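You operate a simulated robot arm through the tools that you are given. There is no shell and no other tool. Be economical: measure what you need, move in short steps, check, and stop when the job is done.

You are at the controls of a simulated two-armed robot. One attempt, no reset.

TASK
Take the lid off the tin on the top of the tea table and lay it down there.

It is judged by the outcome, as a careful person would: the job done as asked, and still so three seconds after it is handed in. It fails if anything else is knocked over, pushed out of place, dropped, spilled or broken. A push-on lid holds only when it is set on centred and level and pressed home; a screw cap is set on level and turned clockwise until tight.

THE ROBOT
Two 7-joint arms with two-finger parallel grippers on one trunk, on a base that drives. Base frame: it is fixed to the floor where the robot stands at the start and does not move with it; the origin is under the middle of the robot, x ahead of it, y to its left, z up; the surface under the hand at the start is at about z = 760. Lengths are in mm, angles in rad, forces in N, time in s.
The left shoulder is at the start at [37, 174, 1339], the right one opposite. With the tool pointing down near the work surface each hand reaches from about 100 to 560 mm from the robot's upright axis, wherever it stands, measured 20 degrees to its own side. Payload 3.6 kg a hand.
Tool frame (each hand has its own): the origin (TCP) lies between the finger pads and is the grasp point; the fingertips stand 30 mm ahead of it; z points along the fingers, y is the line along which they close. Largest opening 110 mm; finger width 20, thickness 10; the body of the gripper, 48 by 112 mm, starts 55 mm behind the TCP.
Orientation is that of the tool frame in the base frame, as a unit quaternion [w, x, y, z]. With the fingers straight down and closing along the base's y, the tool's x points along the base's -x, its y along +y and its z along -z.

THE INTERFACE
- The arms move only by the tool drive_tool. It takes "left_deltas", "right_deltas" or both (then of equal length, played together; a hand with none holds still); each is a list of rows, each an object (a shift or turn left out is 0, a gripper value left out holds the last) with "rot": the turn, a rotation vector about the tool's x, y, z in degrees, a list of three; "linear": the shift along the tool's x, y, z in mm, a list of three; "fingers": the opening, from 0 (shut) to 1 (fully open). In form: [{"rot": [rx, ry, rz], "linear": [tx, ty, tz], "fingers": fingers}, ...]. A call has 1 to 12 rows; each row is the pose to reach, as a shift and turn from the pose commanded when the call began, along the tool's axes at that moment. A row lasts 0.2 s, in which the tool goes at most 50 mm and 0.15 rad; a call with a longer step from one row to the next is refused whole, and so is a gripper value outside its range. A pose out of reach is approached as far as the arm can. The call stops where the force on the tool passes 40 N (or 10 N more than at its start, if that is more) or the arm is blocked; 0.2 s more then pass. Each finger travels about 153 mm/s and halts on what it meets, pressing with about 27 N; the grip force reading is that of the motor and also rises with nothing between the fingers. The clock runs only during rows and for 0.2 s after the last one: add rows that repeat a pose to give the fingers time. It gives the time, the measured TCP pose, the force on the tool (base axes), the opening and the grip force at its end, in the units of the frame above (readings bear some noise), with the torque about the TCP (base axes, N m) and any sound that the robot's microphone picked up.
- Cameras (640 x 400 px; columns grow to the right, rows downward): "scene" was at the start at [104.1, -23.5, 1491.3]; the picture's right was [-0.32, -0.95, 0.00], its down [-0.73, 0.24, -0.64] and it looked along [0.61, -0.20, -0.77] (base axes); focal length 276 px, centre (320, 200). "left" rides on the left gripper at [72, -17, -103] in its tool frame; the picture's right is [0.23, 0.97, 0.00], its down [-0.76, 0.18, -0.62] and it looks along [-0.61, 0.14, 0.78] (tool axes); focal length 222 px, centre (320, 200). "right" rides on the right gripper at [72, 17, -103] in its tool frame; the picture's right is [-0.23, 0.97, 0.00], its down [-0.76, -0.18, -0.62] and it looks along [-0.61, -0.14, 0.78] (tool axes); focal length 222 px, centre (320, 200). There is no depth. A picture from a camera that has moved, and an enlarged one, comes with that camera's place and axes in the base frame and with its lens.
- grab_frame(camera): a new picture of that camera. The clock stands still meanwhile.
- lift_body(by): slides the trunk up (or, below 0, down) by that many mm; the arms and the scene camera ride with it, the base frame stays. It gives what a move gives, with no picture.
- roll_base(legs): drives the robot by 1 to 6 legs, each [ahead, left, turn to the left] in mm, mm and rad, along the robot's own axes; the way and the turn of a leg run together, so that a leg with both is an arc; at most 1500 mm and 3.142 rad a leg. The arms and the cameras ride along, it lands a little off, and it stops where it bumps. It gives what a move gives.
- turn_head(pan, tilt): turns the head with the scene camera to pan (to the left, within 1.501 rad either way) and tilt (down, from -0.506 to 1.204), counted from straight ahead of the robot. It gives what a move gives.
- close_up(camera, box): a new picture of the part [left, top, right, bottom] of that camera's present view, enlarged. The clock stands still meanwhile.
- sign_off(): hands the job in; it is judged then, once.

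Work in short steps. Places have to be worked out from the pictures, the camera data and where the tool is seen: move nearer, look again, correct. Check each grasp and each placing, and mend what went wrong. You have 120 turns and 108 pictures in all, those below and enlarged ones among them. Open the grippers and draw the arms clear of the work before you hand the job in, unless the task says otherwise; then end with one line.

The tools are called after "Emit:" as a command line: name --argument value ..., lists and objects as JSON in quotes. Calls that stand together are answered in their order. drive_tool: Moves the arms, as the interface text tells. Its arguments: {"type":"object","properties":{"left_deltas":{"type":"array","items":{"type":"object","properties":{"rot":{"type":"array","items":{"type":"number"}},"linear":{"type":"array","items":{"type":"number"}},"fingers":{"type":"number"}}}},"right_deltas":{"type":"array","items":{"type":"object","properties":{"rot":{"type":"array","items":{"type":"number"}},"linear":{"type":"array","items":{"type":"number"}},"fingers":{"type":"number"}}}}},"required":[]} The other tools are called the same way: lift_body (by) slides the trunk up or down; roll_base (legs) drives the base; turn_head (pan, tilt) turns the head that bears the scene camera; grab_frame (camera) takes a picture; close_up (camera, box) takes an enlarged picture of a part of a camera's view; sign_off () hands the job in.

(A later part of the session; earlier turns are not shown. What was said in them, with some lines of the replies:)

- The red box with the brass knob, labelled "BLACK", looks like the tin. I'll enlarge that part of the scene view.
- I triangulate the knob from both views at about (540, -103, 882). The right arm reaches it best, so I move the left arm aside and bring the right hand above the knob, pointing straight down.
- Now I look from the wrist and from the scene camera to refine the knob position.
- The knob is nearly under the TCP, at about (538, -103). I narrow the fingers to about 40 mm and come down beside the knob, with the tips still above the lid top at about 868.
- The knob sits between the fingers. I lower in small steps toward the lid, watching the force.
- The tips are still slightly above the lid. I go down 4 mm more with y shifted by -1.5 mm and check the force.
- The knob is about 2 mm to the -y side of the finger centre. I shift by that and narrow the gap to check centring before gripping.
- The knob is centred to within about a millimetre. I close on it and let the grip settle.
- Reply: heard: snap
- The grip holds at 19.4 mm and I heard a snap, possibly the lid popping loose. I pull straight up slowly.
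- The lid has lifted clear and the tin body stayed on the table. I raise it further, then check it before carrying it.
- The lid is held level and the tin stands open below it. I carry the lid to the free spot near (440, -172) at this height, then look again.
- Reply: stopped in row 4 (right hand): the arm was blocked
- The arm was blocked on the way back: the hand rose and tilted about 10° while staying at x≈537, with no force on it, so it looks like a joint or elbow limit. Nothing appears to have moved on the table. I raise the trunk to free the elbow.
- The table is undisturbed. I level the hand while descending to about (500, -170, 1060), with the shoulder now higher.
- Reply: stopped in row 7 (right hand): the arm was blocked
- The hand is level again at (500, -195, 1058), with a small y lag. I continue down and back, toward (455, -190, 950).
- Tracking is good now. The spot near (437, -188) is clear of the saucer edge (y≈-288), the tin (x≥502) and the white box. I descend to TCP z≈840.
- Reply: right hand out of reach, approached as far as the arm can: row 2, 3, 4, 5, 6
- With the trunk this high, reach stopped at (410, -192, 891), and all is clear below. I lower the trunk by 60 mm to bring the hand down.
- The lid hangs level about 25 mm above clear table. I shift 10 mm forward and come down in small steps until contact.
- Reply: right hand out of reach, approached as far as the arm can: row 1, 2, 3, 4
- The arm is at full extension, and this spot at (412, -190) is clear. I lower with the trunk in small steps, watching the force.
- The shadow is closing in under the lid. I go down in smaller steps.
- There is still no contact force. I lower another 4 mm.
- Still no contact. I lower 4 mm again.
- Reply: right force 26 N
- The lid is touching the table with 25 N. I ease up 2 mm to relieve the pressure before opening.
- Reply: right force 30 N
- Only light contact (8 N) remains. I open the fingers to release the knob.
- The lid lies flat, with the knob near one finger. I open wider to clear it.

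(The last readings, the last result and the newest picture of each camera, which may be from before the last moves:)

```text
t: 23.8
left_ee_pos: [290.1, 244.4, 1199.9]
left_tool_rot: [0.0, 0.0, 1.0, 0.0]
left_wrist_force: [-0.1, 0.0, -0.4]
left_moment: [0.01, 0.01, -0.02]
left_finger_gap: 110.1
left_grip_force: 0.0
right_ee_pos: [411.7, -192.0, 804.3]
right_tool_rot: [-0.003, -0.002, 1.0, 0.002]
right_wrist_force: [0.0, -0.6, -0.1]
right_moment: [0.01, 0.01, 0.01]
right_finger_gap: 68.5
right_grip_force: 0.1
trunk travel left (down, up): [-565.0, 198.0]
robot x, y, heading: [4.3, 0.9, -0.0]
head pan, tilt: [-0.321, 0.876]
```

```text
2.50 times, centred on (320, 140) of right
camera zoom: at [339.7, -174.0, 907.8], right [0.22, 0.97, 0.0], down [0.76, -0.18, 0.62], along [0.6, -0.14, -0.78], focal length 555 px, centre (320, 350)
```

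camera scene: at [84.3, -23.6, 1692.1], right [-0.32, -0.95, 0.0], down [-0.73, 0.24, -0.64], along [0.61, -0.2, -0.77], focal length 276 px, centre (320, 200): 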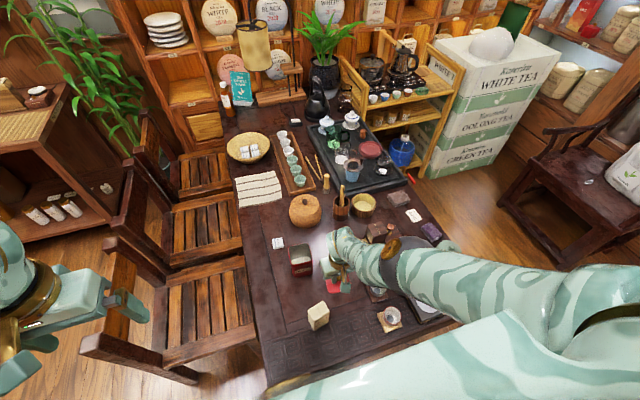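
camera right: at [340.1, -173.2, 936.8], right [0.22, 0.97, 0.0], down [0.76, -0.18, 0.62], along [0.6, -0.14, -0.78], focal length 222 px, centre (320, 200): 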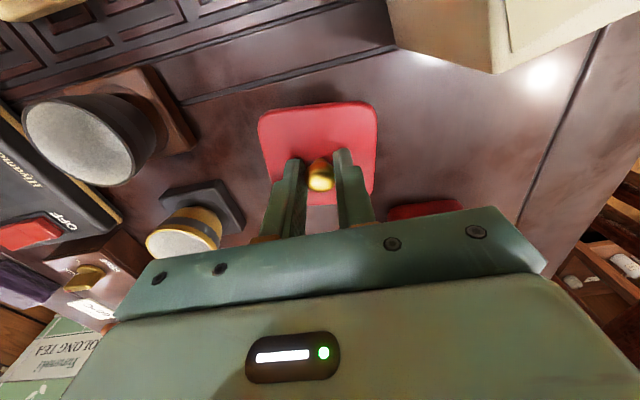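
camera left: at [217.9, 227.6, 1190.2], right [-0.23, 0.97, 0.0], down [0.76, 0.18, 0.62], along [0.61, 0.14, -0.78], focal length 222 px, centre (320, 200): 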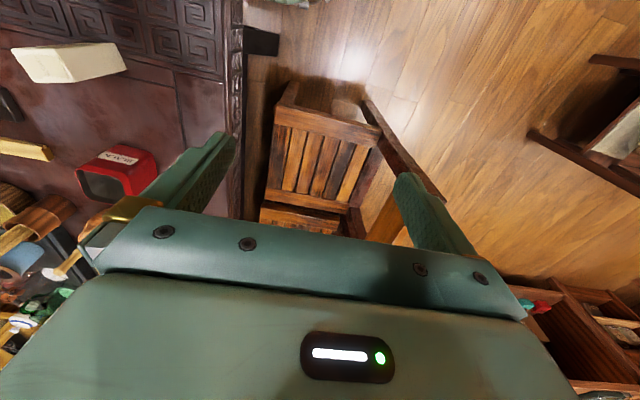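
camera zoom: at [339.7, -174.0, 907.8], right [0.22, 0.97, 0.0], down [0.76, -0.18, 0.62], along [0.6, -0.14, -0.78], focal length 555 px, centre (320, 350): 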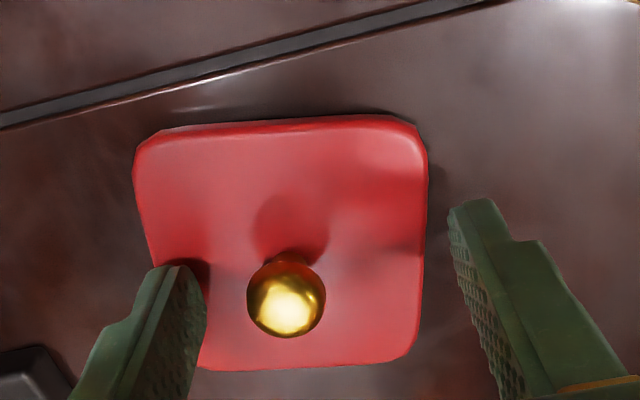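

The lid is released and lying flat, and both fingers are clear. I raise the trunk to lift the hand straight off.

Emit:
lift_body --by 180

Emit:
grab_frame --camera "right"

Emit:
grab_frame --camera "scene"

```text
t: 25.8
left_ee_pos: [290.4, 244.1, 1378.9]
left_tool_rot: [0.0, 0.001, 1.0, 0.001]
left_wrist_force: [0.0, -0.8, -0.2]
left_moment: [0.04, -0.02, -0.03]
left_finger_gap: 110.0
left_grip_force: 0.1
right_ee_pos: [414.1, -190.7, 987.4]
right_tool_rot: [0.001, -0.002, 1.0, 0.003]
right_wrist_force: [0.5, -0.2, 0.0]
right_moment: [0.0, -0.01, 0.01]
right_finger_gap: 68.4
right_grip_force: 0.1
trunk travel left (down, up): [-745.0, 18.0]
robot x, y, heading: [0.1, 0.7, 0.004]
head pan, tilt: [-0.321, 0.876]
```

```text
72 pictures are left
camera right: at [339.8, -174.0, 1089.8], right [0.22, 0.97, 0.0], down [0.76, -0.18, 0.62], along [0.61, -0.14, -0.78], focal length 222 px, centre (320, 200)
```

right: 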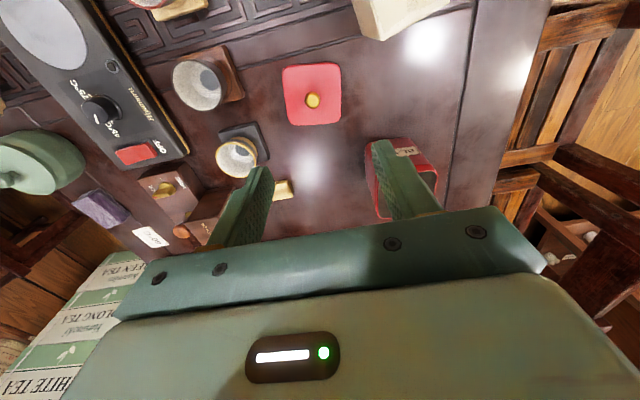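

```text
71 pictures are left
camera scene: at [83.0, -23.1, 1783.8], right [-0.32, -0.95, 0.0], down [-0.73, 0.24, -0.64], along [0.61, -0.2, -0.77], focal length 276 px, centre (320, 200)
```

scene: 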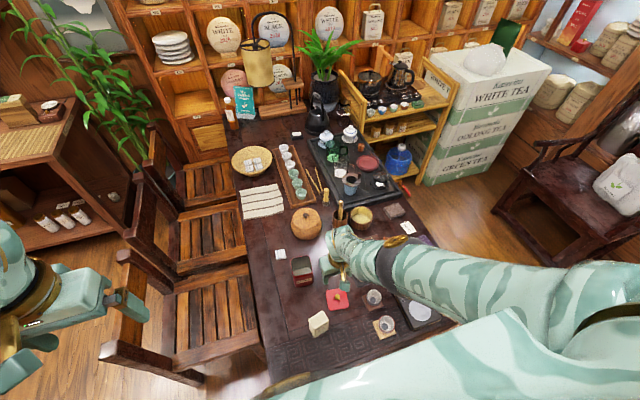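

The lid lies on the table, the open tin is standing, and nothing else has moved. I open the right gripper fully; the hand is already well clear.

Emit:
drive_tool --right_deltas '[{"fingers": 1.0}, {"fingers": 1.0}]'

Emit:
close_up --camera "scene" --box '[240, 180, 480, 350]'

```text
t: 26.4
left_ee_pos: [291.1, 244.3, 1379.7]
left_tool_rot: [0.0, 0.0, 1.0, 0.001]
left_wrist_force: [0.0, 0.5, -0.1]
left_moment: [-0.02, 0.01, 0.04]
left_finger_gap: 109.9
left_grip_force: 0.0
right_ee_pos: [412.4, -192.1, 986.8]
right_tool_rot: [0.0, -0.001, 1.0, 0.002]
right_wrist_force: [0.2, 0.4, -0.4]
right_moment: [-0.02, 0.02, 0.0]
right_finger_gap: 110.1
right_grip_force: 0.1
trunk travel left (down, up): [-745.0, 18.0]
robot x, y, heading: [0.6, 1.9, -0.001]
head pan, tilt: [-0.321, 0.876]
```

```text
2.35 times, centred on (360, 265) of scene
camera zoom: at [83.0, -23.2, 1783.9], right [-0.32, -0.95, 0.0], down [-0.73, 0.24, -0.64], along [0.61, -0.2, -0.77], focal length 649 px, centre (226, 47)
```

zoom: 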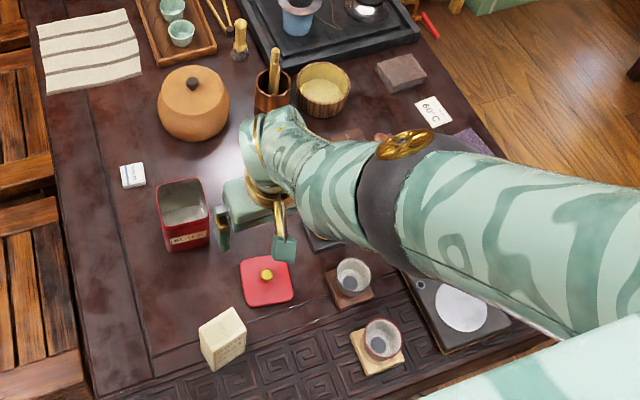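

The lid is down flat, the tin is open and upright, and both grippers are open and clear. I hand the job in.

Emit:
sign_off

```text
The job is handed in.
```

The lid is off the red "BLACK" tin and lying flat on the tea table beside it; the tin is still upright, and the last pictures show nothing else moved.
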